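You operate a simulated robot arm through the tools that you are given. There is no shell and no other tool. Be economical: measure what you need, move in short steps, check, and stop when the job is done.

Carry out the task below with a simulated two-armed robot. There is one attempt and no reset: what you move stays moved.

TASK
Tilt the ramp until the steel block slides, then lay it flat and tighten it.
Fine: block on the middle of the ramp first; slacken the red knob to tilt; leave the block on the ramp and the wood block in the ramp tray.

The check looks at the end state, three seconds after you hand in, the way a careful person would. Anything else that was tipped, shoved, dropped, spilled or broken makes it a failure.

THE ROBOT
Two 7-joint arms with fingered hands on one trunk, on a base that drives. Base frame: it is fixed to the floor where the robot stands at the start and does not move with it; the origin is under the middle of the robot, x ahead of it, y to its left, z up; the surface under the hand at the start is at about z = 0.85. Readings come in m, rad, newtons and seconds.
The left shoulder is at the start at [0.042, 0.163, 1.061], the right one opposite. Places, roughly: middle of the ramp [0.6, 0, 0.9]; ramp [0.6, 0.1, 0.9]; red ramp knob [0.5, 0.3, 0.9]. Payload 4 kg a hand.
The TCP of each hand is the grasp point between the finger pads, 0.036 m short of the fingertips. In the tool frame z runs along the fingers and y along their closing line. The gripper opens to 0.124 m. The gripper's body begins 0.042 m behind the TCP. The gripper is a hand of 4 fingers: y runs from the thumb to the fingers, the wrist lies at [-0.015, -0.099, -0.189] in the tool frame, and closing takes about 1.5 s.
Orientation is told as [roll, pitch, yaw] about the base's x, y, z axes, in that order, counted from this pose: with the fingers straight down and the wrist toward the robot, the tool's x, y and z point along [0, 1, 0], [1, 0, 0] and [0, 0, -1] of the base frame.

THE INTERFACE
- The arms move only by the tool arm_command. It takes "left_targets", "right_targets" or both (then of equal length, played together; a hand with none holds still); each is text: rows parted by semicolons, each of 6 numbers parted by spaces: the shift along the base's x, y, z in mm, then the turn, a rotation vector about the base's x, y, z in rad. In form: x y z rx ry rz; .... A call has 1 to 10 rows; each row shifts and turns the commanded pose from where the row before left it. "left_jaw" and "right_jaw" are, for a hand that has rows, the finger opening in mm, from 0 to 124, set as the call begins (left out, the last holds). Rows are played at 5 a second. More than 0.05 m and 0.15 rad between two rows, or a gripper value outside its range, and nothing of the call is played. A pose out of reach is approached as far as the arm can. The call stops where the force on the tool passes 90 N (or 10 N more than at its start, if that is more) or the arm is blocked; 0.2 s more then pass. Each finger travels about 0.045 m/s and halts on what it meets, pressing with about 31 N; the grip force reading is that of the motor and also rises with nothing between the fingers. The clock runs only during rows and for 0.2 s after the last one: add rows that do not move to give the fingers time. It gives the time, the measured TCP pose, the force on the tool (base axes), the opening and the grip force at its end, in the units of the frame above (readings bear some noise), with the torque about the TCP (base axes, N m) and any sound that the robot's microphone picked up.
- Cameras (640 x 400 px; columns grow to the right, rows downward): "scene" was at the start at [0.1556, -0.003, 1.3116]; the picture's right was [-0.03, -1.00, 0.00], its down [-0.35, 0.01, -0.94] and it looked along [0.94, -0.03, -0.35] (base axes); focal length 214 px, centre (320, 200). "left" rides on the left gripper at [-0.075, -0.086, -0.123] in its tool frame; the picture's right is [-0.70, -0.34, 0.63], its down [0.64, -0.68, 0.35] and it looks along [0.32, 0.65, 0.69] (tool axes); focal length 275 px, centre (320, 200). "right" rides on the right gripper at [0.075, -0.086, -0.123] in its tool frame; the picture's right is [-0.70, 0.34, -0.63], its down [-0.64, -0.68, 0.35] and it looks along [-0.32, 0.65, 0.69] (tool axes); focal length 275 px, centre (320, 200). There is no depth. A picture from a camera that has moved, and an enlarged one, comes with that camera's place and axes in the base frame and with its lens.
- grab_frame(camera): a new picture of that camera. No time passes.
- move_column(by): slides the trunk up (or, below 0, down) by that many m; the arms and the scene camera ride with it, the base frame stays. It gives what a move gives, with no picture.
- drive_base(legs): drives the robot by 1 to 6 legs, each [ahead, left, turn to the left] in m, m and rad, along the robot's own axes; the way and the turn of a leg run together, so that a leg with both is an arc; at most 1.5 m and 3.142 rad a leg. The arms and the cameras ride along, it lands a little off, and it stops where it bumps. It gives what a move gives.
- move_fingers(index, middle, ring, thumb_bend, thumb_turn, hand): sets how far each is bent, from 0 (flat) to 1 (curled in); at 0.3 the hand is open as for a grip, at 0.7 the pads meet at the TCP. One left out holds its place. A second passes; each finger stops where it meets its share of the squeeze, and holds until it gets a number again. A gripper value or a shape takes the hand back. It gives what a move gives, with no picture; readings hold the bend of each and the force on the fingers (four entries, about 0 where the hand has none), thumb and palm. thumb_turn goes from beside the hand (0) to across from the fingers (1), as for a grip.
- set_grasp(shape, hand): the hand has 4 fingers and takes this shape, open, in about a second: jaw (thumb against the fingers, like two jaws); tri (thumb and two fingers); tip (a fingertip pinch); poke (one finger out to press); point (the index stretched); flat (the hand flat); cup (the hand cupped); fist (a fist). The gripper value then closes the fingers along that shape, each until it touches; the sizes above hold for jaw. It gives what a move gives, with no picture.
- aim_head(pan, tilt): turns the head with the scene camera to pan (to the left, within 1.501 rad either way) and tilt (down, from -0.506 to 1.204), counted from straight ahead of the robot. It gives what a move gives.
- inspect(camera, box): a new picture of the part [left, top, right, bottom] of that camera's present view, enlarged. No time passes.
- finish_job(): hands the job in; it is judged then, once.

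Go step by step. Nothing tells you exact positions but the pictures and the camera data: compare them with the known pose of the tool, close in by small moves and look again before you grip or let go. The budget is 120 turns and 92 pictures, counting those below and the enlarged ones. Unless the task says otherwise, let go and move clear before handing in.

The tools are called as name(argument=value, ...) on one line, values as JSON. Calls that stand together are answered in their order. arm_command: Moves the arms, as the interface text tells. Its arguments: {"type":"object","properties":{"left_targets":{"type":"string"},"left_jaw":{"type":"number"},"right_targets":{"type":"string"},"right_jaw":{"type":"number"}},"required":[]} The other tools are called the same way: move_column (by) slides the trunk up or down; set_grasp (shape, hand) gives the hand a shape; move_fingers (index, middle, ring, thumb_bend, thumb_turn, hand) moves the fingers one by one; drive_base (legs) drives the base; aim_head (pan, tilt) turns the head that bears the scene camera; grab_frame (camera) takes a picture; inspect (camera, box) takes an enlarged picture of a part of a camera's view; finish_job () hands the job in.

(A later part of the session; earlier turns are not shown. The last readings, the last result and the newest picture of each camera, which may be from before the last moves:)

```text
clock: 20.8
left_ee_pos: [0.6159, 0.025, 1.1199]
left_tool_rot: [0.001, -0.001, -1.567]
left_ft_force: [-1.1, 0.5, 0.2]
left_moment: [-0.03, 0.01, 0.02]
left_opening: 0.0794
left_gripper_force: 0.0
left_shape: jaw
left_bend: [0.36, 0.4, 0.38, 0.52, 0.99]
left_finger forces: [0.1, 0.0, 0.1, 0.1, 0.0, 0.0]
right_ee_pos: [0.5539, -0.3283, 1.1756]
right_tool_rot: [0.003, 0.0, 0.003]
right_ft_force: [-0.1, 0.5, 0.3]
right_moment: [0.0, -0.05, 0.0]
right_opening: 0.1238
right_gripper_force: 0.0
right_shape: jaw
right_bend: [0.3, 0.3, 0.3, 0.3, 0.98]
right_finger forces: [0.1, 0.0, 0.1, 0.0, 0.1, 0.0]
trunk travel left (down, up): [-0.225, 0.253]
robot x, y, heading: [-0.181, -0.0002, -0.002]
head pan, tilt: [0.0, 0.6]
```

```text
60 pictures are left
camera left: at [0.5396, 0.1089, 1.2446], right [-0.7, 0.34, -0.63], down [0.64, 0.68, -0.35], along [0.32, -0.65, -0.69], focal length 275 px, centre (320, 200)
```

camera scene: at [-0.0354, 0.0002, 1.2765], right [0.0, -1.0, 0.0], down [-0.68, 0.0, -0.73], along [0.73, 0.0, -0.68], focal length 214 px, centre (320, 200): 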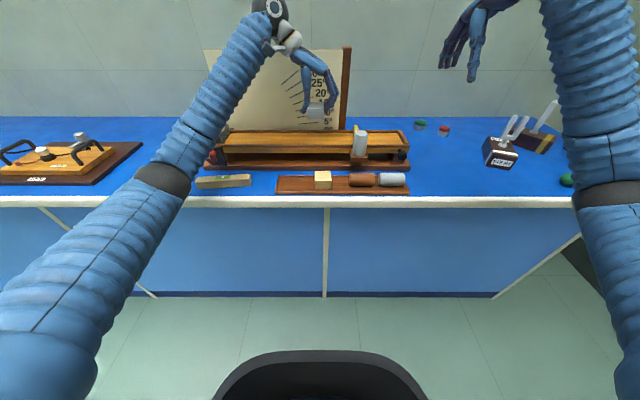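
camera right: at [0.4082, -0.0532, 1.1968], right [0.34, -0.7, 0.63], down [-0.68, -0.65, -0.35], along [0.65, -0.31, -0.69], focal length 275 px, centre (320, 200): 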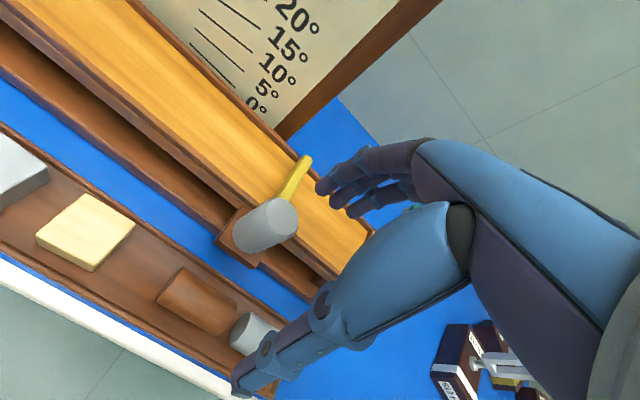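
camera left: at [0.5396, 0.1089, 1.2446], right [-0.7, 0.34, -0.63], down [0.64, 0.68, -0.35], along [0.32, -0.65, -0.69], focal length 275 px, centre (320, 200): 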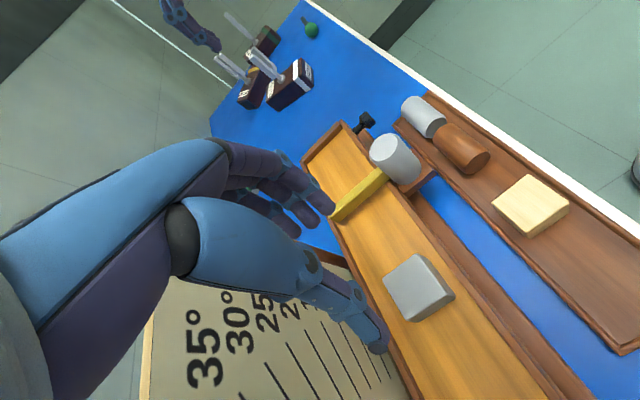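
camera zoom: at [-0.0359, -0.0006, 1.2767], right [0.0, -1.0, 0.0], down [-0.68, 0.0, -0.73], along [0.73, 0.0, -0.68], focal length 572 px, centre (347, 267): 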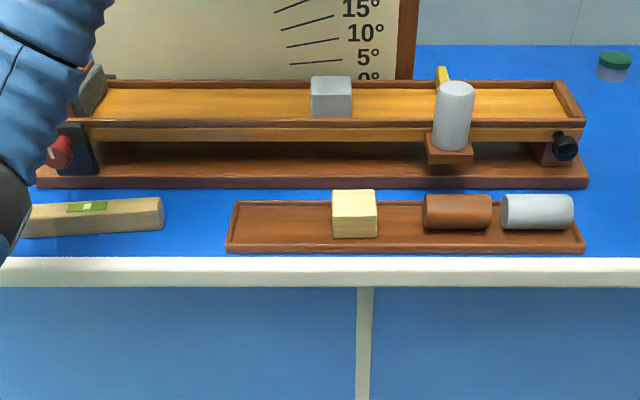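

The steel block sits at mid-ramp. Next I turn the left hand around so it points forward at the red knob, with its camera on top, staying high and back on the way.

arm_command(left_targets="-15 15 15 0 0 0.145;-15 15 15 0 0 0.145;-10 15 0 0 0 0.145;-10 15 0 0 0 0.145;-10 15 0 0 0 0.145;-10 15 0 0 0 0.145;-10 15 0 0 0 0.145;-10 15 0 0 0 0.145;-10 15 0 0 0 0.145;-10 15 0 0 0 0.145")

arm_command(left_targets="-10 15 0 0 0 0.145;-10 15 0 0 0 0.145;-10 15 0 0 0 0.145;-10 15 0 0 0 0.145;-10 15 0 0 0 0.145;-10 15 0 0 0 0.145;-10 15 0 0 0 0.145;-10 15 0 0 0 0.145;-5 15 0 0 0 0.145;-5 15 0 0 0 0.145")

arm_command(left_targets="0 0 0 0 0 0.12;0 0 0 0 0 0.12;0 0 0 0 -0.14 0;0 0 0 0 -0.14 0;0 0 0 0 -0.14 0;0 0 0 0 -0.14 0;0 0 0 0 -0.14 0;0 0 0 0 -0.14 0;0 0 0 0 -0.14 0;0 0 0 0 -0.14 0")

grab_frame(camera="left")

```text
clock: 23.0
left_ee_pos: [0.5042, 0.1745, 1.1492]
left_tool_rot: [0.001, -0.002, -0.117]
left_ft_force: [-0.5, -0.2, 0.0]
left_moment: [-0.02, 0.0, -0.01]
left_opening: 0.0797
left_gripper_force: 0.1
left_shape: jaw
left_bend: [0.36, 0.4, 0.38, 0.52, 0.99]
left_finger forces: [0.1, 0.0, 0.1, 0.1, 0.0, 0.0]
right_ee_pos: [0.5533, -0.3276, 1.1765]
right_tool_rot: [0.0, -0.002, -0.001]
right_ft_force: [-0.6, 0.0, -0.2]
right_moment: [0.01, 0.01, 0.0]
right_opening: 0.124
right_gripper_force: 0.1
right_shape: jaw
right_bend: [0.3, 0.3, 0.3, 0.3, 0.98]
right_finger forces: [0.1, 0.0, 0.1, 0.0, 0.0, 0.1]
trunk travel left (down, up): [-0.225, 0.253]
robot x, y, heading: [-0.1807, -0.0014, 0.001]
head pan, tilt: [0.0, 0.6]
```

```text
clock: 25.2
left_ee_pos: [0.4155, 0.3265, 1.149]
left_tool_rot: [0.0, 0.0, 1.336]
left_ft_force: [-0.6, -0.2, -0.2]
left_moment: [-0.03, -0.04, 0.04]
left_opening: 0.0798
left_gripper_force: 0.0
left_shape: jaw
left_bend: [0.36, 0.4, 0.38, 0.52, 0.99]
left_finger forces: [0.0, 0.0, 0.0, 0.0, 0.1, 0.0]
right_ee_pos: [0.5527, -0.3283, 1.175]
right_tool_rot: [0.002, 0.001, 0.001]
right_ft_force: [0.1, 0.3, -0.5]
right_moment: [0.0, -0.04, -0.01]
right_opening: 0.1236
right_gripper_force: 0.0
right_shape: jaw
right_bend: [0.3, 0.3, 0.3, 0.3, 0.98]
right_finger forces: [0.0, 0.1, 0.0, 0.0, 0.1, 0.1]
trunk travel left (down, up): [-0.225, 0.253]
robot x, y, heading: [-0.1808, 0.001, 0.005]
head pan, tilt: [0.0, 0.6]
```

```text
clock: 27.4
left_ee_pos: [0.4186, 0.3304, 1.148]
left_tool_rot: [-1.12, 0.002, 1.567]
left_ft_force: [-0.3, -0.3, 1.0]
left_moment: [-0.01, 0.02, 0.0]
left_opening: 0.0796
left_gripper_force: 0.2
left_shape: jaw
left_bend: [0.36, 0.4, 0.38, 0.52, 0.99]
left_finger forces: [0.0, 0.0, 0.1, 0.1, 0.1, 0.1]
left hand out of reach, approached as far as the arm can: row 10
right_ee_pos: [0.554, -0.3262, 1.1749]
right_tool_rot: [-0.001, 0.001, 0.001]
right_ft_force: [0.2, 1.0, 0.3]
right_moment: [-0.01, 0.0, -0.03]
right_opening: 0.1236
right_gripper_force: 0.0
right_shape: jaw
right_bend: [0.3, 0.3, 0.3, 0.3, 0.98]
right_finger forces: [0.1, 0.0, 0.1, 0.0, 0.0, 0.1]
trunk travel left (down, up): [-0.225, 0.253]
robot x, y, heading: [-0.1756, 0.0002, 0.004]
head pan, tilt: [0.0, 0.6]
```

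```text
59 pictures are left
camera left: at [0.3399, 0.2445, 1.2722], right [0.87, -0.34, 0.35], down [0.03, -0.68, -0.73], along [0.49, 0.65, -0.59], focal length 275 px, centre (320, 200)
```

left: 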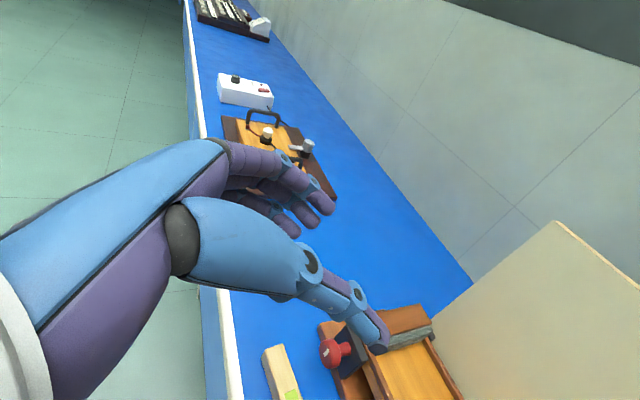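

The knob triangulates to about (0.532, 0.333, 0.927), matching the earlier estimate. I come down to a pre-grasp pose behind it.

arm_command(left_targets="3 0 -35 0 0 0;3 0 -35 0 0 0;3 0 -35 0 0 0;3 1 -35 0 0 0;2 1 -32 0 0 0;0 0 0 0 0 0")

grab_frame(camera="left")

aim_head(pan=0.4, tilt=0.6)

grab_frame(camera="scene")

```text
clock: 28.8
left_ee_pos: [0.4371, 0.3432, 0.9821]
left_tool_rot: [-1.121, 0.001, 1.567]
left_ft_force: [0.2, 0.2, -0.4]
left_moment: [-0.01, 0.03, -0.02]
left_opening: 0.08
left_gripper_force: 0.0
left_shape: jaw
left_bend: [0.36, 0.4, 0.38, 0.52, 0.99]
left_finger forces: [0.1, 0.0, 0.1, 0.1, 0.1, 0.0]
left hand out of reach, approached as far as the arm can: row 1, 2
right_ee_pos: [0.5543, -0.3273, 1.175]
right_tool_rot: [0.001, 0.0, 0.001]
right_ft_force: [0.7, -0.3, 0.8]
right_moment: [-0.01, 0.01, 0.02]
right_opening: 0.1237
right_gripper_force: 0.1
right_shape: jaw
right_bend: [0.3, 0.3, 0.3, 0.3, 0.98]
right_finger forces: [0.0, 0.1, 0.0, 0.0, 0.0, 0.0]
trunk travel left (down, up): [-0.225, 0.253]
robot x, y, heading: [-0.1809, -0.001, 0.006]
head pan, tilt: [0.0, 0.6]
```

```text
58 pictures are left
camera left: at [0.358, 0.2561, 1.104], right [0.87, -0.34, 0.35], down [0.03, -0.68, -0.73], along [0.49, 0.65, -0.59], focal length 275 px, centre (320, 200)
```

left: 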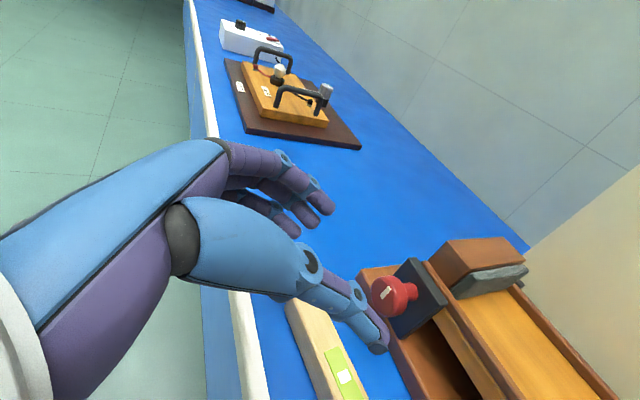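

```text
clock: 29.6
left_ee_pos: [0.4369, 0.3423, 0.9816]
left_tool_rot: [-1.118, 0.002, 1.568]
left_ft_force: [0.0, -0.3, 0.0]
left_moment: [0.02, -0.02, -0.02]
left_opening: 0.0798
left_gripper_force: 0.0
left_shape: jaw
left_bend: [0.36, 0.4, 0.38, 0.52, 0.99]
left_finger forces: [0.1, 0.0, 0.0, 0.0, 0.0, 0.1]
right_ee_pos: [0.5541, -0.3281, 1.1747]
right_tool_rot: [0.001, 0.0, 0.0]
right_ft_force: [-1.2, -0.1, 0.6]
right_moment: [-0.01, -0.02, 0.02]
right_opening: 0.1239
right_gripper_force: 0.1
right_shape: jaw
right_bend: [0.3, 0.3, 0.3, 0.3, 0.98]
right_finger forces: [0.0, 0.1, 0.1, 0.1, 0.0, 0.1]
trunk travel left (down, up): [-0.225, 0.253]
robot x, y, heading: [-0.1821, -0.0029, 0.001]
head pan, tilt: [0.4, 0.6]
```

```text
57 pictures are left
camera scene: at [-0.0422, 0.0341, 1.2775], right [0.39, -0.92, -0.06], down [-0.64, -0.22, -0.74], along [0.66, 0.32, -0.67], focal length 214 px, centre (320, 200)
```

scene: 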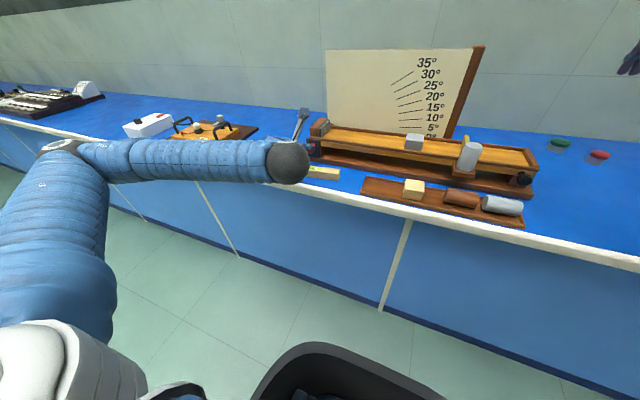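

arm_command(left_targets="20 -4 -12 0 0 0;20 -4 -12 0 0 0;20 0 -12 0 0 0;10 0 -6 0 0 0;0 0 0 0 0 0")

grab_frame(camera="left")

inspect(camera="left", box=[280, 180, 440, 340])

```text
clock: 30.8
left_ee_pos: [0.5086, 0.3338, 0.9387]
left_tool_rot: [-1.118, 0.001, 1.572]
left_ft_force: [0.1, 0.1, -0.4]
left_moment: [0.04, -0.01, 0.02]
left_opening: 0.0799
left_gripper_force: 0.1
left_shape: jaw
left_bend: [0.36, 0.4, 0.38, 0.52, 0.99]
left_finger forces: [0.0, 0.0, 0.0, 0.0, 0.0, 0.0]
right_ee_pos: [0.5543, -0.3267, 1.1743]
right_tool_rot: [-0.002, 0.001, 0.002]
right_ft_force: [0.4, 0.1, -0.8]
right_moment: [-0.03, -0.04, 0.01]
right_opening: 0.1235
right_gripper_force: 0.1
right_shape: jaw
right_bend: [0.3, 0.3, 0.3, 0.3, 0.98]
right_finger forces: [0.0, 0.0, 0.0, 0.0, 0.0, 0.0]
trunk travel left (down, up): [-0.225, 0.253]
robot x, y, heading: [-0.1832, -0.0021, -0.0]
head pan, tilt: [0.4, 0.6]
```

```text
56 pictures are left
camera left: at [0.4297, 0.2471, 1.0608], right [0.87, -0.34, 0.35], down [0.03, -0.68, -0.73], along [0.48, 0.65, -0.59], focal length 275 px, centre (320, 200)
```

left: 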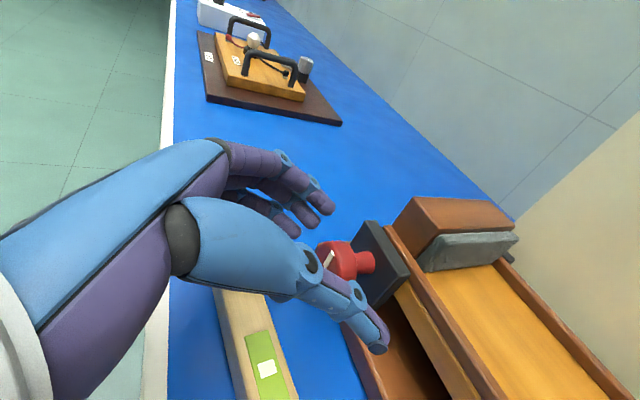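

```text
2.50 times, centred on (360, 260) of left
camera zoom: at [0.4297, 0.2471, 1.0608], right [0.87, -0.34, 0.35], down [0.03, -0.68, -0.73], along [0.48, 0.65, -0.59], focal length 688 px, centre (220, 50)
```

zoom: 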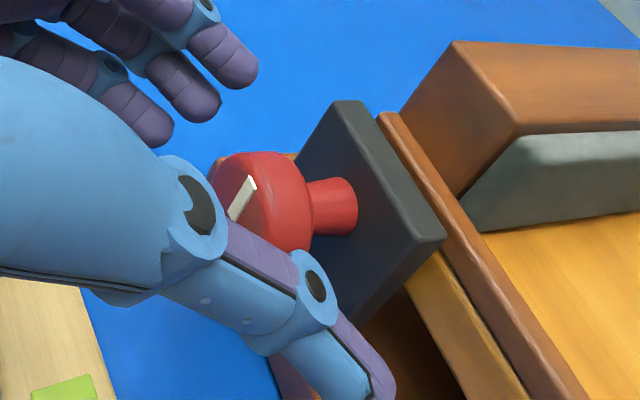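

The knob head lies between thumb and fingers. I advance a little more and close on it.

arm_command(left_targets="12 0 -4 0 0 0;0 0 0 0 0 0")

arm_command(left_targets="0 0 0 0 0 0;0 0 0 0 0 0;0 0 0 0 0 0;0 0 0 0 0 0;0 0 0 0 0 0;0 0 0 0 0 0", left_jaw=10)

inspect(camera="left", box=[240, 160, 440, 360])

```text
clock: 31.4
left_ee_pos: [0.5195, 0.3341, 0.9341]
left_tool_rot: [-1.12, 0.002, 1.573]
left_ft_force: [-0.1, 0.2, -0.9]
left_moment: [-0.01, 0.02, 0.01]
left_opening: 0.0798
left_gripper_force: 0.0
left_shape: jaw
left_bend: [0.36, 0.4, 0.38, 0.52, 0.99]
left_finger forces: [0.0, 0.1, 0.1, 0.0, 0.0, 0.0]
right_ee_pos: [0.5528, -0.3267, 1.1759]
right_tool_rot: [0.001, 0.0, 0.001]
right_ft_force: [-1.2, 0.1, 0.0]
right_moment: [-0.03, -0.02, 0.01]
right_opening: 0.1238
right_gripper_force: 0.0
right_shape: jaw
right_bend: [0.3, 0.3, 0.3, 0.3, 0.98]
right_finger forces: [0.0, 0.1, 0.1, 0.0, 0.0, 0.1]
trunk travel left (down, up): [-0.225, 0.253]
robot x, y, heading: [-0.1784, -0.0016, 0.002]
head pan, tilt: [0.4, 0.6]
```

```text
clock: 32.8
left_ee_pos: [0.5204, 0.3327, 0.9349]
left_tool_rot: [-1.12, 0.002, 1.571]
left_ft_force: [-2.7, -3.6, 1.2]
left_moment: [0.01, -0.1, 0.22]
left_opening: 0.0216
left_gripper_force: 31.2
left_shape: jaw
left_bend: [0.68, 0.62, 0.7, 0.62, 0.98]
left_finger forces: [17.2, 9.9, 5.9, 0.0, 33.8, 0.0]
right_ee_pos: [0.5539, -0.3273, 1.1749]
right_tool_rot: [0.001, 0.0, 0.001]
right_ft_force: [0.2, 0.1, 0.3]
right_moment: [0.0, -0.02, 0.02]
right_opening: 0.1237
right_gripper_force: 0.0
right_shape: jaw
right_bend: [0.3, 0.3, 0.3, 0.3, 0.98]
right_finger forces: [0.1, 0.0, 0.0, 0.0, 0.1, 0.0]
trunk travel left (down, up): [-0.225, 0.253]
robot x, y, heading: [-0.1841, -0.0005, 0.004]
head pan, tilt: [0.4, 0.6]
```

```text
2.00 times, centred on (340, 260) of left
camera zoom: at [0.4404, 0.2466, 1.057], right [0.87, -0.34, 0.35], down [0.03, -0.68, -0.73], along [0.48, 0.65, -0.59], focal length 551 px, centre (280, 80)
```

zoom: 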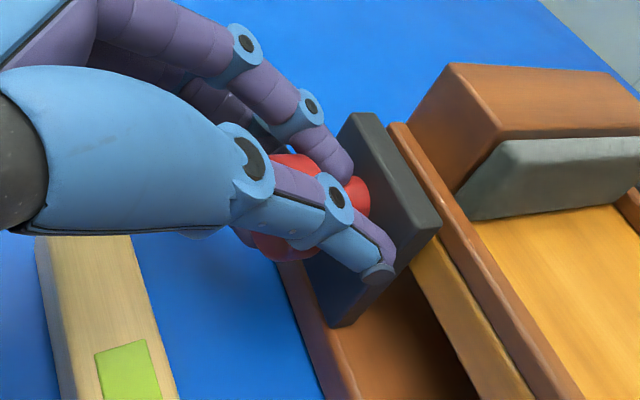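

Gripped firmly. I turn counterclockwise as seen from the front, which is negative about x, and watch the torque.

arm_command(left_targets="0 0.8 0 -0.1 0 0;0 0.8 0 -0.1 0 0;0 0.8 -0.2 -0.1 0 0;0 0.8 -0.2 -0.1 0 0")

inspect(camera="left", box=[240, 160, 440, 360])

```text
clock: 33.8
left_ee_pos: [0.5183, 0.3383, 0.9354]
left_tool_rot: [-1.12, 0.403, 1.572]
left_ft_force: [-7.6, 7.2, 6.5]
left_moment: [0.06, -0.1, 0.4]
left_opening: 0.0198
left_gripper_force: 30.8
left_shape: jaw
left_bend: [0.67, 0.62, 0.7, 0.63, 0.97]
left_finger forces: [22.3, 11.0, 5.9, 0.0, 32.0, 0.1]
right_ee_pos: [0.5535, -0.3253, 1.1745]
right_tool_rot: [0.0, 0.001, 0.002]
right_ft_force: [-0.9, 0.0, 0.1]
right_moment: [-0.02, 0.03, 0.01]
right_opening: 0.1238
right_gripper_force: 0.1
right_shape: jaw
right_bend: [0.3, 0.3, 0.3, 0.3, 0.98]
right_finger forces: [0.1, 0.0, 0.0, 0.1, 0.1, 0.0]
trunk travel left (down, up): [-0.225, 0.253]
robot x, y, heading: [-0.1776, -0.0002, 0.001]
head pan, tilt: [0.4, 0.6]
```

```text
2.00 times, centred on (340, 260) of left
camera zoom: at [0.4402, 0.3052, 1.0807], right [0.87, -0.17, 0.46], down [0.03, -0.91, -0.41], along [0.48, 0.37, -0.79], focal length 551 px, centre (280, 80)
```

zoom: 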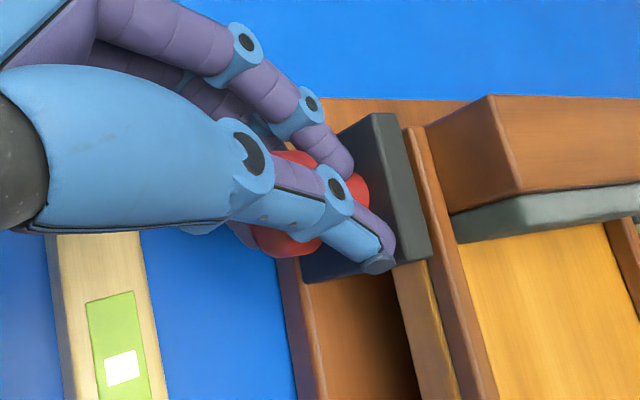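

arm_command(left_targets="0 0 -0.2 -0.1 0 0;0 0 -0.3 -0.1 0 0;0 0 -0.4 -0.1 0 0;0 0 -0.4 -0.1 0 0;0 0 0 -0.1 0 0")

arm_command(left_targets="0 0 0 0 0 0;0 0 0 0 0 0;0 0 0 0 0 0;0 0 0 0 0 0;0 0 0 0 0 0;0 0 0 0 0 0", left_jaw=70)

inspect(camera="left", box=[240, 160, 440, 360])

```text
clock: 35.0
left_ee_pos: [0.5184, 0.3401, 0.9342]
left_tool_rot: [-1.12, 0.905, 1.573]
left_ft_force: [-13.6, 36.6, 15.3]
left_moment: [0.53, 0.05, 1.11]
left_opening: 0.0174
left_gripper_force: 31.0
left_shape: jaw
left_bend: [0.64, 0.61, 0.7, 0.65, 0.96]
left_finger forces: [37.0, 12.1, 6.5, 0.1, 35.8, 0.0]
right_ee_pos: [0.5528, -0.3243, 1.1764]
right_tool_rot: [-0.002, -0.001, 0.002]
right_ft_force: [0.1, -1.1, 0.4]
right_moment: [0.03, -0.02, -0.02]
right_opening: 0.1237
right_gripper_force: 0.1
right_shape: jaw
right_bend: [0.3, 0.3, 0.3, 0.3, 0.98]
right_finger forces: [0.0, 0.0, 0.0, 0.0, 0.0, 0.1]
trunk travel left (down, up): [-0.225, 0.253]
robot x, y, heading: [-0.1801, -0.0029, 0.004]
head pan, tilt: [0.4, 0.6]
```

```text
clock: 36.4
left_ee_pos: [0.5176, 0.3347, 0.9371]
left_tool_rot: [-1.126, 0.898, 1.567]
left_ft_force: [7.7, -17.8, 57.0]
left_moment: [0.51, 1.21, 0.17]
left_opening: 0.0672
left_gripper_force: 0.1
left_shape: jaw
left_bend: [0.39, 0.47, 0.61, 0.54, 0.99]
left_finger forces: [0.0, 10.9, 51.1, 0.0, 0.0, 0.0]
right_ee_pos: [0.5498, -0.3296, 1.1764]
right_tool_rot: [0.005, -0.004, -0.002]
right_ft_force: [0.1, 0.3, -0.5]
right_moment: [0.04, 0.01, 0.0]
right_opening: 0.1237
right_gripper_force: 0.1
right_shape: jaw
right_bend: [0.3, 0.3, 0.3, 0.3, 0.98]
right_finger forces: [0.1, 0.0, 0.0, 0.1, 0.0, 0.1]
trunk travel left (down, up): [-0.225, 0.253]
robot x, y, heading: [-0.1777, 0.0015, 0.003]
head pan, tilt: [0.4, 0.6]
```

```text
2.00 times, centred on (340, 260) of left
camera zoom: at [0.439, 0.3739, 1.08], right [0.87, 0.06, 0.49], down [0.03, -1.0, 0.08], along [0.49, -0.05, -0.87], focal length 551 px, centre (280, 80)
```

zoom: 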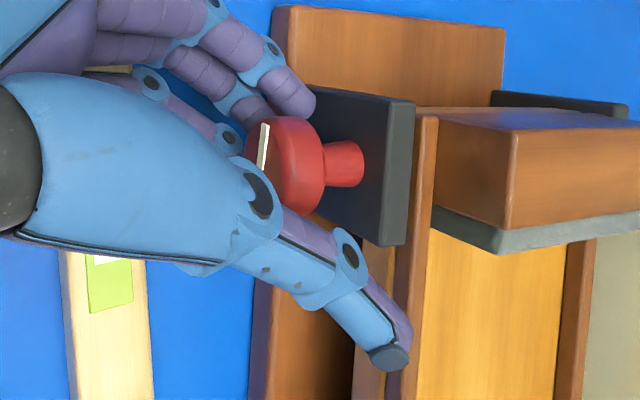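

The white mark turned from near vertical to near horizontal, so the knob turned. The ring finger is pressing on the table, so I back out along the tool axis.

arm_command(left_targets="-10 -3 8 0 0 0;-25 0 12 0 0 0;-30 0 14 0 0 0;-15 0 7 0 0 0")

arm_command(left_targets="0 0 0 0.15 0 0;0 0 0 0.15 0 0;0 0 0 0.15 0 0;0 0 0 0.15 0 0;0 0 0 0.15 0 0;0 0 0 0.15 0 0;0 -2 0 0.15 0 0;0 -2 0 0.1 0 0")

grab_frame(camera="left")

```text
clock: 37.4
left_ee_pos: [0.4403, 0.3329, 0.9715]
left_tool_rot: [-1.116, 0.903, 1.574]
left_ft_force: [0.0, 1.2, -0.2]
left_moment: [-0.03, -0.03, 0.01]
left_opening: 0.07
left_gripper_force: 0.1
left_shape: jaw
left_bend: [0.39, 0.43, 0.41, 0.54, 0.99]
left_finger forces: [0.0, 0.0, 0.0, 0.1, 0.0, 0.0]
right_ee_pos: [0.5536, -0.3278, 1.175]
right_tool_rot: [0.001, 0.0, -0.001]
right_ft_force: [-0.8, 0.3, 0.2]
right_moment: [0.03, 0.02, 0.0]
right_opening: 0.1236
right_gripper_force: 0.0
right_shape: jaw
right_bend: [0.3, 0.3, 0.3, 0.3, 0.98]
right_finger forces: [0.0, 0.0, 0.0, 0.0, 0.0, 0.0]
trunk travel left (down, up): [-0.225, 0.253]
robot x, y, heading: [-0.1793, -0.0033, 0.003]
head pan, tilt: [0.4, 0.6]
```

```text
clock: 38.8
left_ee_pos: [0.4288, 0.3347, 0.9151]
left_tool_rot: [-1.034, 0.068, 1.578]
left_ft_force: [-3.2, 0.4, 40.4]
left_moment: [1.46, -0.43, 0.17]
left_opening: 0.0701
left_gripper_force: 0.0
left_shape: jaw
left_bend: [0.39, 0.42, 0.41, 0.54, 0.99]
left_finger forces: [0.0, 0.1, 41.5, 0.1, 0.1, 0.0]
left hand out of reach, approached as far as the arm can: row 6
right_ee_pos: [0.5531, -0.3284, 1.1742]
right_tool_rot: [0.003, 0.001, 0.002]
right_ft_force: [0.3, 0.5, -0.7]
right_moment: [-0.03, 0.05, 0.0]
right_opening: 0.1237
right_gripper_force: 0.1
right_shape: jaw
right_bend: [0.3, 0.3, 0.3, 0.3, 0.98]
right_finger forces: [0.0, 0.0, 0.1, 0.0, 0.0, 0.0]
trunk travel left (down, up): [-0.225, 0.253]
robot x, y, heading: [-0.1793, 0.0013, 0.001]
head pan, tilt: [0.4, 0.6]
stopped in row 6 (left hand): the force on the tool passed its limit at 126 N (the readings are from after the stop); the commanded pose is now the measured one
```

```text
51 pictures are left
camera left: at [0.3614, 0.2567, 1.0495], right [0.9, -0.31, 0.3], down [-0.03, -0.73, -0.68], along [0.43, 0.61, -0.67], focal length 275 px, centre (320, 200)
```

left: 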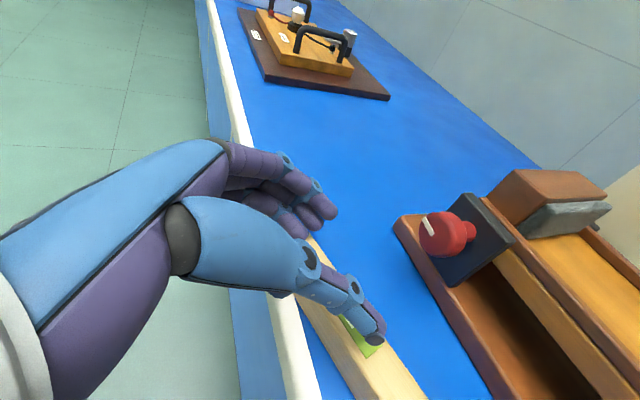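

The arm ran out of reach and dipped onto the table. I raise it and back the base off a little to give the arm more room.

arm_command(left_targets="0 0 20 0 0 0;0 0 30 0 0 0;0 0 30 0 0 0")

drive_base(legs=[[-0.1, 0, 0]])

grab_frame(camera="left")

grab_frame(camera="scene")

```text
clock: 39.6
left_ee_pos: [0.4321, 0.3398, 0.9895]
left_tool_rot: [-1.024, 0.067, 1.569]
left_ft_force: [0.3, -0.2, 0.8]
left_moment: [0.01, 0.0, 0.0]
left_opening: 0.0701
left_gripper_force: 0.1
left_shape: jaw
left_bend: [0.39, 0.43, 0.41, 0.54, 0.99]
left_finger forces: [0.0, 0.0, 0.1, 0.1, 0.0, 0.0]
left hand out of reach, approached as far as the arm can: row 3
right_ee_pos: [0.5542, -0.3279, 1.1733]
right_tool_rot: [0.0, 0.0, 0.003]
right_ft_force: [0.1, -0.3, -0.8]
right_moment: [-0.03, -0.01, -0.01]
right_opening: 0.1237
right_gripper_force: 0.0
right_shape: jaw
right_bend: [0.3, 0.3, 0.3, 0.3, 0.98]
right_finger forces: [0.1, 0.1, 0.0, 0.0, 0.0, 0.0]
trunk travel left (down, up): [-0.225, 0.253]
robot x, y, heading: [-0.1786, -0.0019, -0.002]
head pan, tilt: [0.4, 0.6]
```

```text
clock: 40.8
left_ee_pos: [0.328, 0.3397, 0.9916]
left_tool_rot: [-1.025, 0.068, 1.571]
left_ft_force: [-0.5, -0.4, 0.2]
left_moment: [-0.03, -0.03, 0.02]
left_opening: 0.07
left_gripper_force: 0.1
left_shape: jaw
left_bend: [0.39, 0.43, 0.41, 0.54, 0.99]
left_finger forces: [0.1, 0.0, 0.0, 0.1, 0.0, 0.1]
right_ee_pos: [0.4518, -0.3282, 1.1767]
right_tool_rot: [-0.001, -0.002, 0.0]
right_ft_force: [-0.7, 0.2, 0.2]
right_moment: [0.01, -0.01, -0.01]
right_opening: 0.1236
right_gripper_force: 0.0
right_shape: jaw
right_bend: [0.3, 0.3, 0.3, 0.3, 0.98]
right_finger forces: [0.1, 0.1, 0.0, 0.0, 0.1, 0.1]
trunk travel left (down, up): [-0.225, 0.253]
robot x, y, heading: [-0.2783, -0.0028, -0.005]
head pan, tilt: [0.4, 0.6]
```

```text
50 pictures are left
camera left: at [0.2619, 0.2615, 1.1263], right [0.9, -0.32, 0.29], down [-0.04, -0.73, -0.68], along [0.43, 0.6, -0.67], focal length 275 px, centre (320, 200)
```

left: 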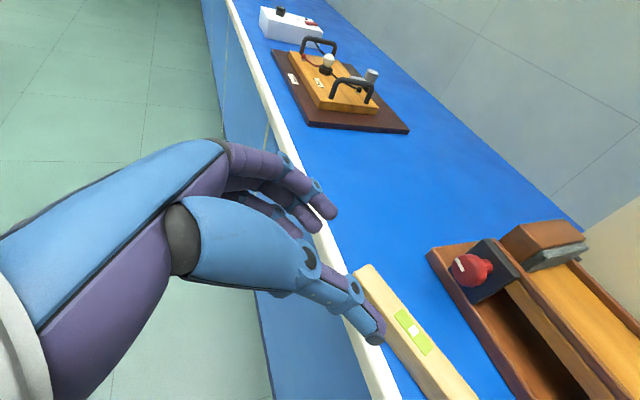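

```text
49 pictures are left
camera scene: at [-0.1445, 0.0342, 1.2778], right [0.39, -0.92, -0.06], down [-0.64, -0.22, -0.74], along [0.67, 0.32, -0.67], focal length 214 px, centre (320, 200)
```

scene: 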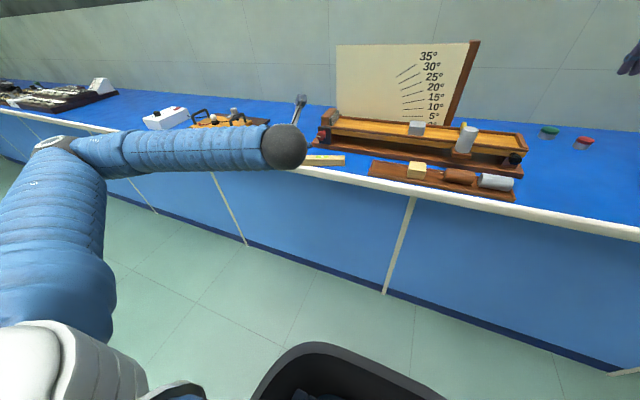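

arm_command(left_targets="27 -2 0 0.03 -0.05 0;27 -2 0 0.037 -0.045 0;27 -2 -5 0 0 0;28 0 -5 0 0 0;20 0 -10 0 0 0;20 0 -10 0 0 0;20 0 -10 0 0 0;14 0 -10 0 0 0;0 0 -4 0 0 0;0 0 0 0 0 0", left_jaw=76)

inspect(camera="left", box=[240, 160, 440, 360])

```text
clock: 43.0
left_ee_pos: [0.5133, 0.3342, 0.9361]
left_tool_rot: [-1.12, -0.001, 1.568]
left_ft_force: [0.0, 0.0, -0.3]
left_moment: [-0.03, 0.01, -0.01]
left_opening: 0.0757
left_gripper_force: 0.1
left_shape: jaw
left_bend: [0.37, 0.41, 0.4, 0.53, 0.99]
left_finger forces: [0.0, 0.0, 0.0, 0.0, 0.0, 0.1]
right_ee_pos: [0.4525, -0.3275, 1.1733]
right_tool_rot: [-0.001, 0.0, 0.002]
right_ft_force: [-0.5, 0.7, -1.3]
right_moment: [0.01, -0.02, 0.02]
right_opening: 0.1238
right_gripper_force: 0.0
right_shape: jaw
right_bend: [0.3, 0.3, 0.3, 0.3, 0.98]
right_finger forces: [0.0, 0.0, 0.0, 0.0, 0.0, 0.0]
trunk travel left (down, up): [-0.225, 0.253]
robot x, y, heading: [-0.282, 0.0038, -0.004]
head pan, tilt: [0.4, 0.6]
```

```text
2.00 times, centred on (340, 260) of left
camera zoom: at [0.4347, 0.2478, 1.0594], right [0.87, -0.34, 0.35], down [0.03, -0.68, -0.73], along [0.49, 0.65, -0.59], focal length 551 px, centre (280, 80)
```

zoom: 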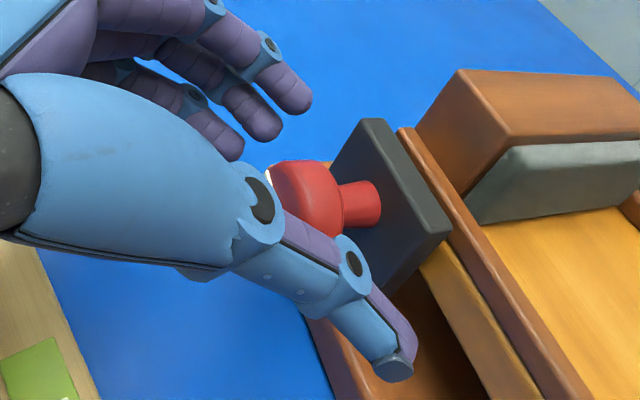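

The ring finger dragged the bubble level about 3 cm; I'll put that back at the end. The knob has turned about 50°, so before another stroke I test whether the ramp is free. The right hand goes to the black handle, near (0.548, -0.256, 0.921), closing along y.

arm_command(right_targets="8 7 -10 0 0 0.145;8 7 -10 0 0 0.145;8 7 -10 0 0 0.145;8 7 -10 0 0 0.145;8 7 -10 0 0 0.145;8 7 -10 0 0 0.145;8 7 -10 0 0 0.145;8 7 -10 0 0 0.145;8 7 -10 0 0 0.145;8 7 -10 0 0 0.145", right_jaw=80)

arm_command(right_targets="4 2 -20 0 0 0.121;0 0 -20 0 0 0;0 0 0 0 0 0")

grab_frame(camera="right")

aim_head(pan=-0.1, tilt=0.5)

inspect(camera="scene", box=[200, 80, 440, 230])

```text
clock: 45.2
left_ee_pos: [0.5133, 0.3345, 0.9355]
left_tool_rot: [-1.119, 0.001, 1.567]
left_ft_force: [-0.6, -0.4, -0.2]
left_moment: [0.01, 0.02, 0.03]
left_opening: 0.0757
left_gripper_force: 0.0
left_shape: jaw
left_bend: [0.37, 0.41, 0.4, 0.53, 0.99]
left_finger forces: [0.1, 0.0, 0.0, 0.1, 0.0, 0.1]
right_ee_pos: [0.5343, -0.2569, 1.0745]
right_tool_rot: [-0.001, -0.002, 1.453]
right_ft_force: [1.9, 0.5, 0.5]
right_moment: [0.03, 0.04, 0.02]
right_opening: 0.0803
right_gripper_force: 0.1
right_shape: jaw
right_bend: [0.36, 0.4, 0.38, 0.52, 0.99]
right_finger forces: [0.0, 0.0, 0.0, 0.1, 0.1, 0.0]
trunk travel left (down, up): [-0.225, 0.253]
robot x, y, heading: [-0.2796, 0.0021, -0.004]
head pan, tilt: [0.4, 0.6]
```

```text
clock: 46.0
left_ee_pos: [0.5146, 0.334, 0.9363]
left_tool_rot: [-1.118, 0.002, 1.567]
left_ft_force: [0.1, -0.5, -1.3]
left_moment: [-0.02, -0.02, 0.0]
left_opening: 0.0755
left_gripper_force: 0.0
left_shape: jaw
left_bend: [0.37, 0.41, 0.4, 0.53, 0.99]
left_finger forces: [0.1, 0.0, 0.1, 0.1, 0.0, 0.0]
right_ee_pos: [0.5371, -0.2563, 1.0366]
right_tool_rot: [0.002, 0.002, 1.573]
right_ft_force: [-0.4, 0.4, 0.1]
right_moment: [0.01, 0.0, -0.02]
right_opening: 0.0803
right_gripper_force: 0.1
right_shape: jaw
right_bend: [0.36, 0.4, 0.38, 0.52, 0.99]
right_finger forces: [0.0, 0.0, 0.0, 0.0, 0.0, 0.1]
trunk travel left (down, up): [-0.225, 0.253]
robot x, y, heading: [-0.2816, 0.001, -0.0]
head pan, tilt: [0.4, 0.6]
```

```text
47 pictures are left
camera right: at [0.4641, -0.3424, 1.1581], right [0.7, 0.34, 0.63], down [0.65, -0.68, -0.35], along [0.31, 0.65, -0.69], focal length 275 px, centre (320, 200)
```

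right: 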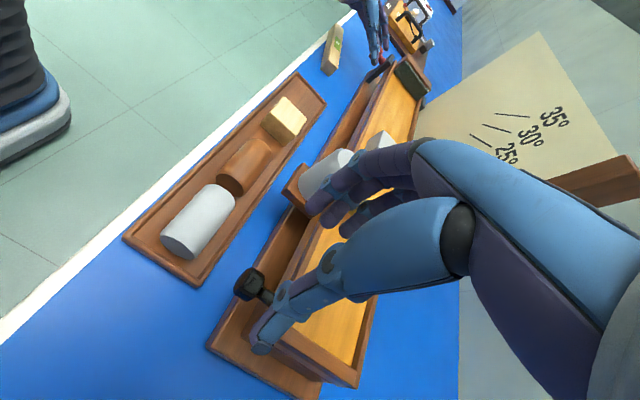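

```text
clock: 46.9
left_ee_pos: [0.5138, 0.3339, 0.9372]
left_tool_rot: [-1.118, 0.002, 1.568]
left_ft_force: [-0.6, 0.4, 0.3]
left_moment: [0.0, -0.02, 0.01]
left_opening: 0.0756
left_gripper_force: 0.1
left_shape: jaw
left_bend: [0.37, 0.41, 0.4, 0.53, 0.99]
left_finger forces: [0.0, 0.1, 0.0, 0.0, 0.0, 0.0]
right_ee_pos: [0.5382, -0.2562, 1.0351]
right_tool_rot: [0.001, 0.0, 1.572]
right_ft_force: [0.4, -0.6, -0.6]
right_moment: [0.03, 0.02, 0.02]
right_opening: 0.0804
right_gripper_force: 0.1
right_shape: jaw
right_bend: [0.36, 0.4, 0.38, 0.52, 0.99]
right_finger forces: [0.1, 0.0, 0.1, 0.0, 0.1, 0.0]
trunk travel left (down, up): [-0.225, 0.253]
robot x, y, heading: [-0.2834, -0.0019, -0.001]
head pan, tilt: [-0.099, 0.499]
```

```text
2.67 times, centred on (320, 155) of scene
camera zoom: at [-0.132, -0.0092, 1.2851], right [-0.1, -1.0, 0.02], down [-0.61, 0.05, -0.79], along [0.79, -0.09, -0.61], focal length 572 px, centre (320, 320)
```

zoom: 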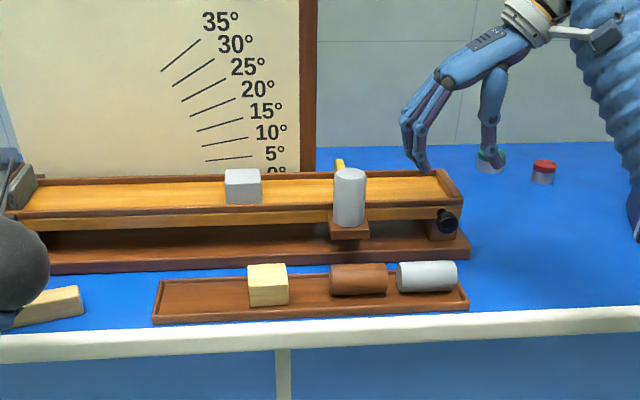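

The black handle is confirmed at (0.544, -0.256). I lower the right hand around it.

arm_command(right_targets="-3 0 -30 0 0 0;0 0 -30 0 0 0;0 0 -20 0 0 0;0 0 -15 0 0 0;0 0 0 0 0 0", right_jaw=70)

grab_frame(camera="right")

inspect(camera="scene", box=[320, 100, 440, 200])

```text
clock: 48.1
left_ee_pos: [0.5123, 0.3339, 0.9362]
left_tool_rot: [-1.12, 0.001, 1.566]
left_ft_force: [0.2, 0.4, 0.7]
left_moment: [-0.01, 0.05, 0.04]
left_opening: 0.0756
left_gripper_force: 0.0
left_shape: jaw
left_bend: [0.37, 0.41, 0.4, 0.53, 0.99]
left_finger forces: [0.0, 0.0, 0.0, 0.0, 0.0, 0.0]
right_ee_pos: [0.5352, -0.2558, 0.9394]
right_tool_rot: [0.0, 0.0, 1.573]
right_ft_force: [-0.6, 0.4, -0.5]
right_moment: [-0.01, 0.0, 0.0]
right_opening: 0.0706
right_gripper_force: 0.0
right_shape: jaw
right_bend: [0.39, 0.43, 0.41, 0.54, 0.99]
right_finger forces: [0.0, 0.0, 0.0, 0.1, 0.1, 0.1]
trunk travel left (down, up): [-0.225, 0.253]
robot x, y, heading: [-0.2816, -0.0016, 0.001]
head pan, tilt: [-0.099, 0.499]
```

```text
45 pictures are left
camera right: at [0.4604, -0.3424, 1.0623], right [0.7, 0.34, 0.63], down [0.65, -0.68, -0.35], along [0.31, 0.65, -0.69], focal length 275 px, centre (320, 200)
```

right: 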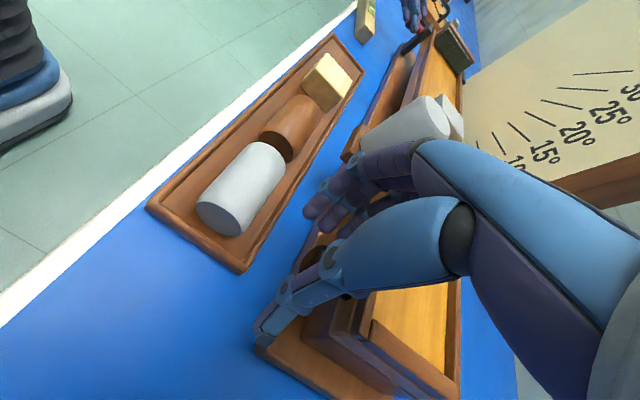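

```text
4.00 times, centred on (380, 150) of scene
camera zoom: at [-0.1321, -0.0093, 1.2852], right [-0.1, -1.0, 0.02], down [-0.61, 0.05, -0.79], along [0.79, -0.09, -0.61], focal length 858 px, centre (80, 400)
```

zoom: 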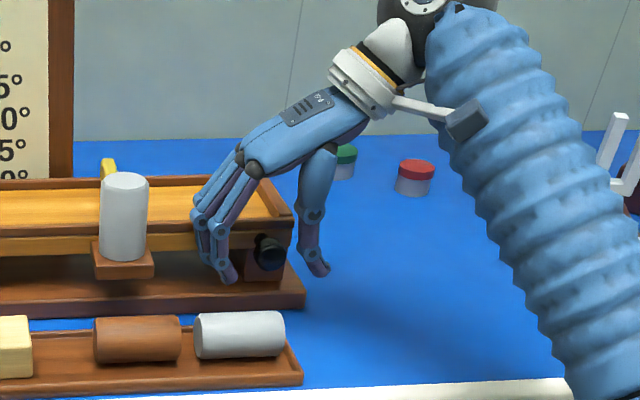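

The handle is between thumb and fingers. I close on it.

arm_command(right_targets="0 0 -4 0 0 0;0 0 0 0 0 0;0 0 0 0 0 0;0 0 0 0 0 0;0 0 0 0 0 0;0 0 0 0 0 0", right_jaw=8)

inspect(camera="scene", box=[320, 100, 440, 200])

```text
clock: 49.5
left_ee_pos: [0.5124, 0.3348, 0.9363]
left_tool_rot: [-1.12, 0.0, 1.568]
left_ft_force: [-0.4, -0.2, 0.2]
left_moment: [0.04, 0.05, 0.02]
left_opening: 0.0756
left_gripper_force: 0.1
left_shape: jaw
left_bend: [0.37, 0.41, 0.4, 0.53, 0.99]
left_finger forces: [0.0, 0.1, 0.0, 0.0, 0.1, 0.1]
right_ee_pos: [0.5332, -0.2547, 0.9347]
right_tool_rot: [0.002, 0.0, 1.573]
right_ft_force: [-9.0, 3.4, -3.2]
right_moment: [0.13, 0.18, 0.12]
right_opening: 0.0
right_gripper_force: 30.9
right_shape: jaw
right_bend: [0.7, 0.7, 0.7, 0.73, 1.0]
right_finger forces: [0.0, 7.4, 3.1, 0.0, 3.7, 0.0]
trunk travel left (down, up): [-0.225, 0.253]
robot x, y, heading: [-0.2808, -0.0002, 0.005]
head pan, tilt: [-0.099, 0.499]
```

```text
4.00 times, centred on (380, 150) of scene
camera zoom: at [-0.1326, -0.0091, 1.2851], right [-0.1, -1.0, 0.02], down [-0.61, 0.05, -0.79], along [0.79, -0.09, -0.61], focal length 858 px, centre (80, 400)
```

zoom: 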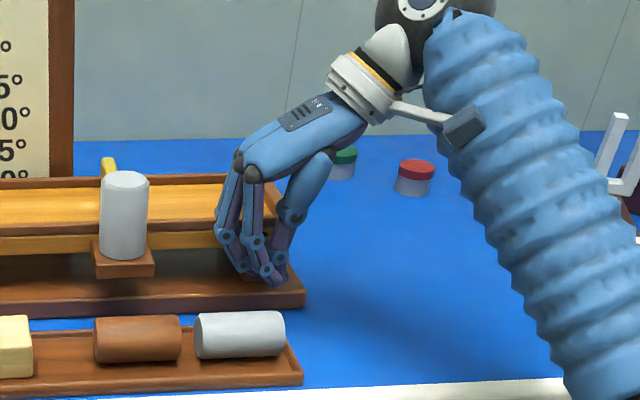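

The hand closed in front of the handle. I reopen, move 15 mm forward and close again.

arm_command(right_targets="0 0 0 0 0 0;0 0 0 0 0 0;0 0 0 0 0 0;0 0 0 0 0 0;0 0 0 0 0 0;0 0 0 0 0 0", right_jaw=66)

arm_command(right_targets="7 0 0 0 0 0;8 0 0 0 0 0;0 0 0 0 0 0")

inspect(camera="right", box=[220, 140, 480, 400])

```text
clock: 50.9
left_ee_pos: [0.5142, 0.333, 0.9359]
left_tool_rot: [-1.119, 0.001, 1.567]
left_ft_force: [0.5, -0.3, 0.3]
left_moment: [-0.01, 0.01, -0.04]
left_opening: 0.0758
left_gripper_force: 0.0
left_shape: jaw
left_bend: [0.37, 0.41, 0.4, 0.53, 0.99]
left_finger forces: [0.1, 0.0, 0.1, 0.0, 0.0, 0.0]
right_ee_pos: [0.5333, -0.2559, 0.9361]
right_tool_rot: [0.002, 0.002, 1.573]
right_ft_force: [-0.2, 0.6, 0.9]
right_moment: [-0.02, -0.01, 0.0]
right_opening: 0.0656
right_gripper_force: 0.0
right_shape: jaw
right_bend: [0.4, 0.44, 0.43, 0.55, 1.0]
right_finger forces: [0.0, 0.1, 0.1, 0.0, 0.1, 0.0]
trunk travel left (down, up): [-0.225, 0.253]
robot x, y, heading: [-0.2794, 0.0002, 0.003]
head pan, tilt: [-0.099, 0.499]
```

```text
clock: 51.7
left_ee_pos: [0.5126, 0.3335, 0.937]
left_tool_rot: [-1.121, 0.002, 1.567]
left_ft_force: [0.2, -0.5, -0.1]
left_moment: [-0.04, -0.01, -0.02]
left_opening: 0.0757
left_gripper_force: 0.0
left_shape: jaw
left_bend: [0.37, 0.41, 0.4, 0.53, 0.99]
left_finger forces: [0.1, 0.0, 0.0, 0.1, 0.1, 0.1]
right_ee_pos: [0.5484, -0.2561, 0.9351]
right_tool_rot: [0.001, -0.001, 1.572]
right_ft_force: [-19.2, -1.1, -1.8]
right_moment: [-0.04, -0.06, 1.12]
right_opening: 0.0658
right_gripper_force: 0.0
right_shape: jaw
right_bend: [0.4, 0.44, 0.43, 0.55, 1.0]
right_finger forces: [0.1, 0.0, 20.7, 0.0, 0.0, 0.1]
trunk travel left (down, up): [-0.225, 0.253]
robot x, y, heading: [-0.2852, 0.0006, 0.001]
head pan, tilt: [-0.099, 0.499]
```

```text
1.54 times, centred on (350, 270) of right
camera zoom: at [0.4741, -0.3422, 1.0593], right [0.7, 0.34, 0.63], down [0.65, -0.68, -0.35], along [0.31, 0.65, -0.69], focal length 424 px, centre (274, 92)
```

zoom: 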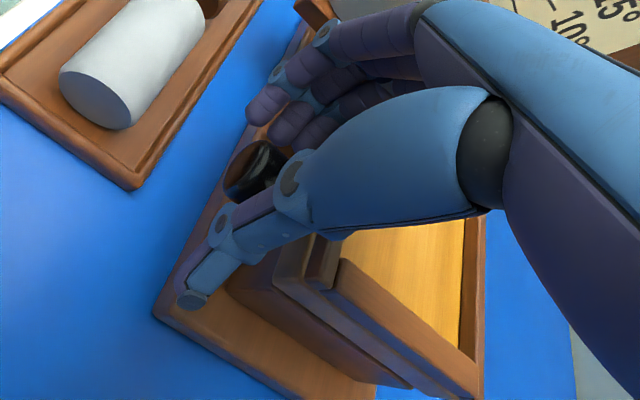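

arm_command(right_targets="-4 0 0 0 0 0;0 0 0 0 0 0;0 0 0 0 0 0;0 0 0 0 0 0;0 0 0 0 0 0;0 0 0 0 0 0;0 0 0 0 0 0", right_jaw=8)

inspect(camera="right", box=[220, 140, 480, 400])

```text
clock: 53.3
left_ee_pos: [0.5118, 0.333, 0.9369]
left_tool_rot: [-1.12, -0.001, 1.566]
left_ft_force: [0.2, 0.3, -0.1]
left_moment: [0.03, 0.01, 0.0]
left_opening: 0.0758
left_gripper_force: 0.0
left_shape: jaw
left_bend: [0.37, 0.41, 0.4, 0.53, 0.99]
left_finger forces: [0.0, 0.0, 0.0, 0.0, 0.0, 0.0]
right_ee_pos: [0.5452, -0.257, 0.9361]
right_tool_rot: [0.0, 0.002, 1.571]
right_ft_force: [-8.7, -7.4, -0.9]
right_moment: [0.04, -0.11, 0.72]
right_opening: 0.0213
right_gripper_force: 31.9
right_shape: jaw
right_bend: [0.69, 0.69, 0.43, 0.6, 1.0]
right_finger forces: [15.9, 8.3, 9.4, 0.0, 37.7, 0.0]
trunk travel left (down, up): [-0.225, 0.253]
robot x, y, heading: [-0.2798, 0.0032, 0.001]
head pan, tilt: [-0.099, 0.499]
```

```text
1.54 times, centred on (350, 270) of right
camera zoom: at [0.4713, -0.3433, 1.059], right [0.7, 0.34, 0.63], down [0.65, -0.68, -0.35], along [0.31, 0.65, -0.69], focal length 424 px, centre (274, 92)
```

zoom: 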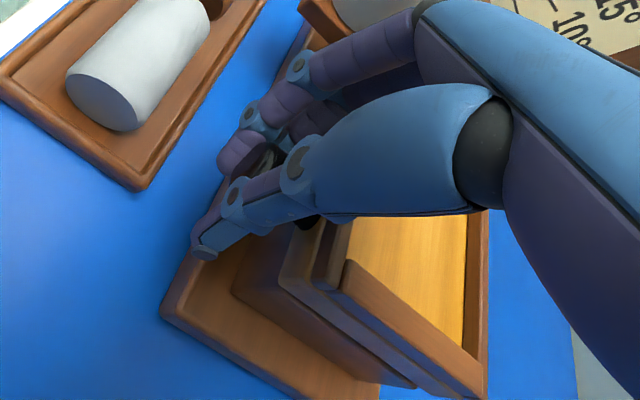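

The handle is gripped. I test-lift 15 mm and watch the force.

arm_command(right_targets="0 0 5 -0.008 0 0;0 0 5 -0.008 0 0;0 0 5 -0.008 0 0;0 0 0 0 0 0")

inspect(camera="scene", box=[200, 80, 440, 230])

```text
clock: 54.3
left_ee_pos: [0.5132, 0.3339, 0.938]
left_tool_rot: [-1.119, 0.0, 1.565]
left_ft_force: [0.1, 0.8, 0.3]
left_moment: [0.01, -0.02, 0.0]
left_opening: 0.0757
left_gripper_force: 0.1
left_shape: jaw
left_bend: [0.37, 0.41, 0.4, 0.53, 0.99]
left_finger forces: [0.1, 0.1, 0.0, 0.1, 0.0, 0.0]
right_ee_pos: [0.5461, -0.256, 0.9505]
right_tool_rot: [-0.002, 0.024, 1.573]
right_ft_force: [-7.9, -6.6, -0.2]
right_moment: [-0.04, -0.03, 0.71]
right_opening: 0.0213
right_gripper_force: 30.7
right_shape: jaw
right_bend: [0.69, 0.69, 0.43, 0.6, 1.0]
right_finger forces: [16.0, 8.4, 9.1, 0.0, 37.0, 0.0]
trunk travel left (down, up): [-0.225, 0.253]
robot x, y, heading: [-0.2827, 0.0014, 0.005]
head pan, tilt: [-0.099, 0.499]
```

```text
2.67 times, centred on (320, 155) of scene
camera zoom: at [-0.1326, -0.0097, 1.2852], right [-0.1, -1.0, 0.01], down [-0.6, 0.05, -0.79], along [0.79, -0.09, -0.61], focal length 572 px, centre (320, 320)
```

zoom: 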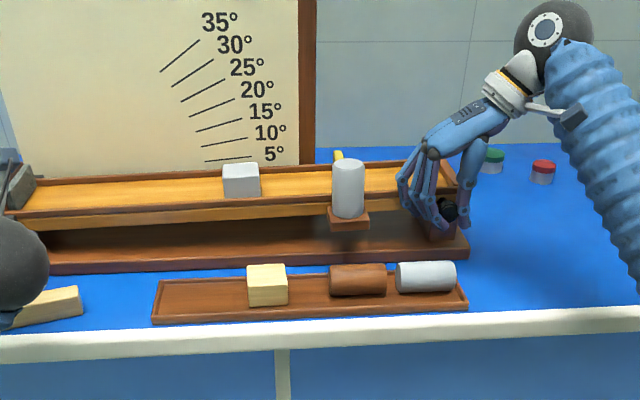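

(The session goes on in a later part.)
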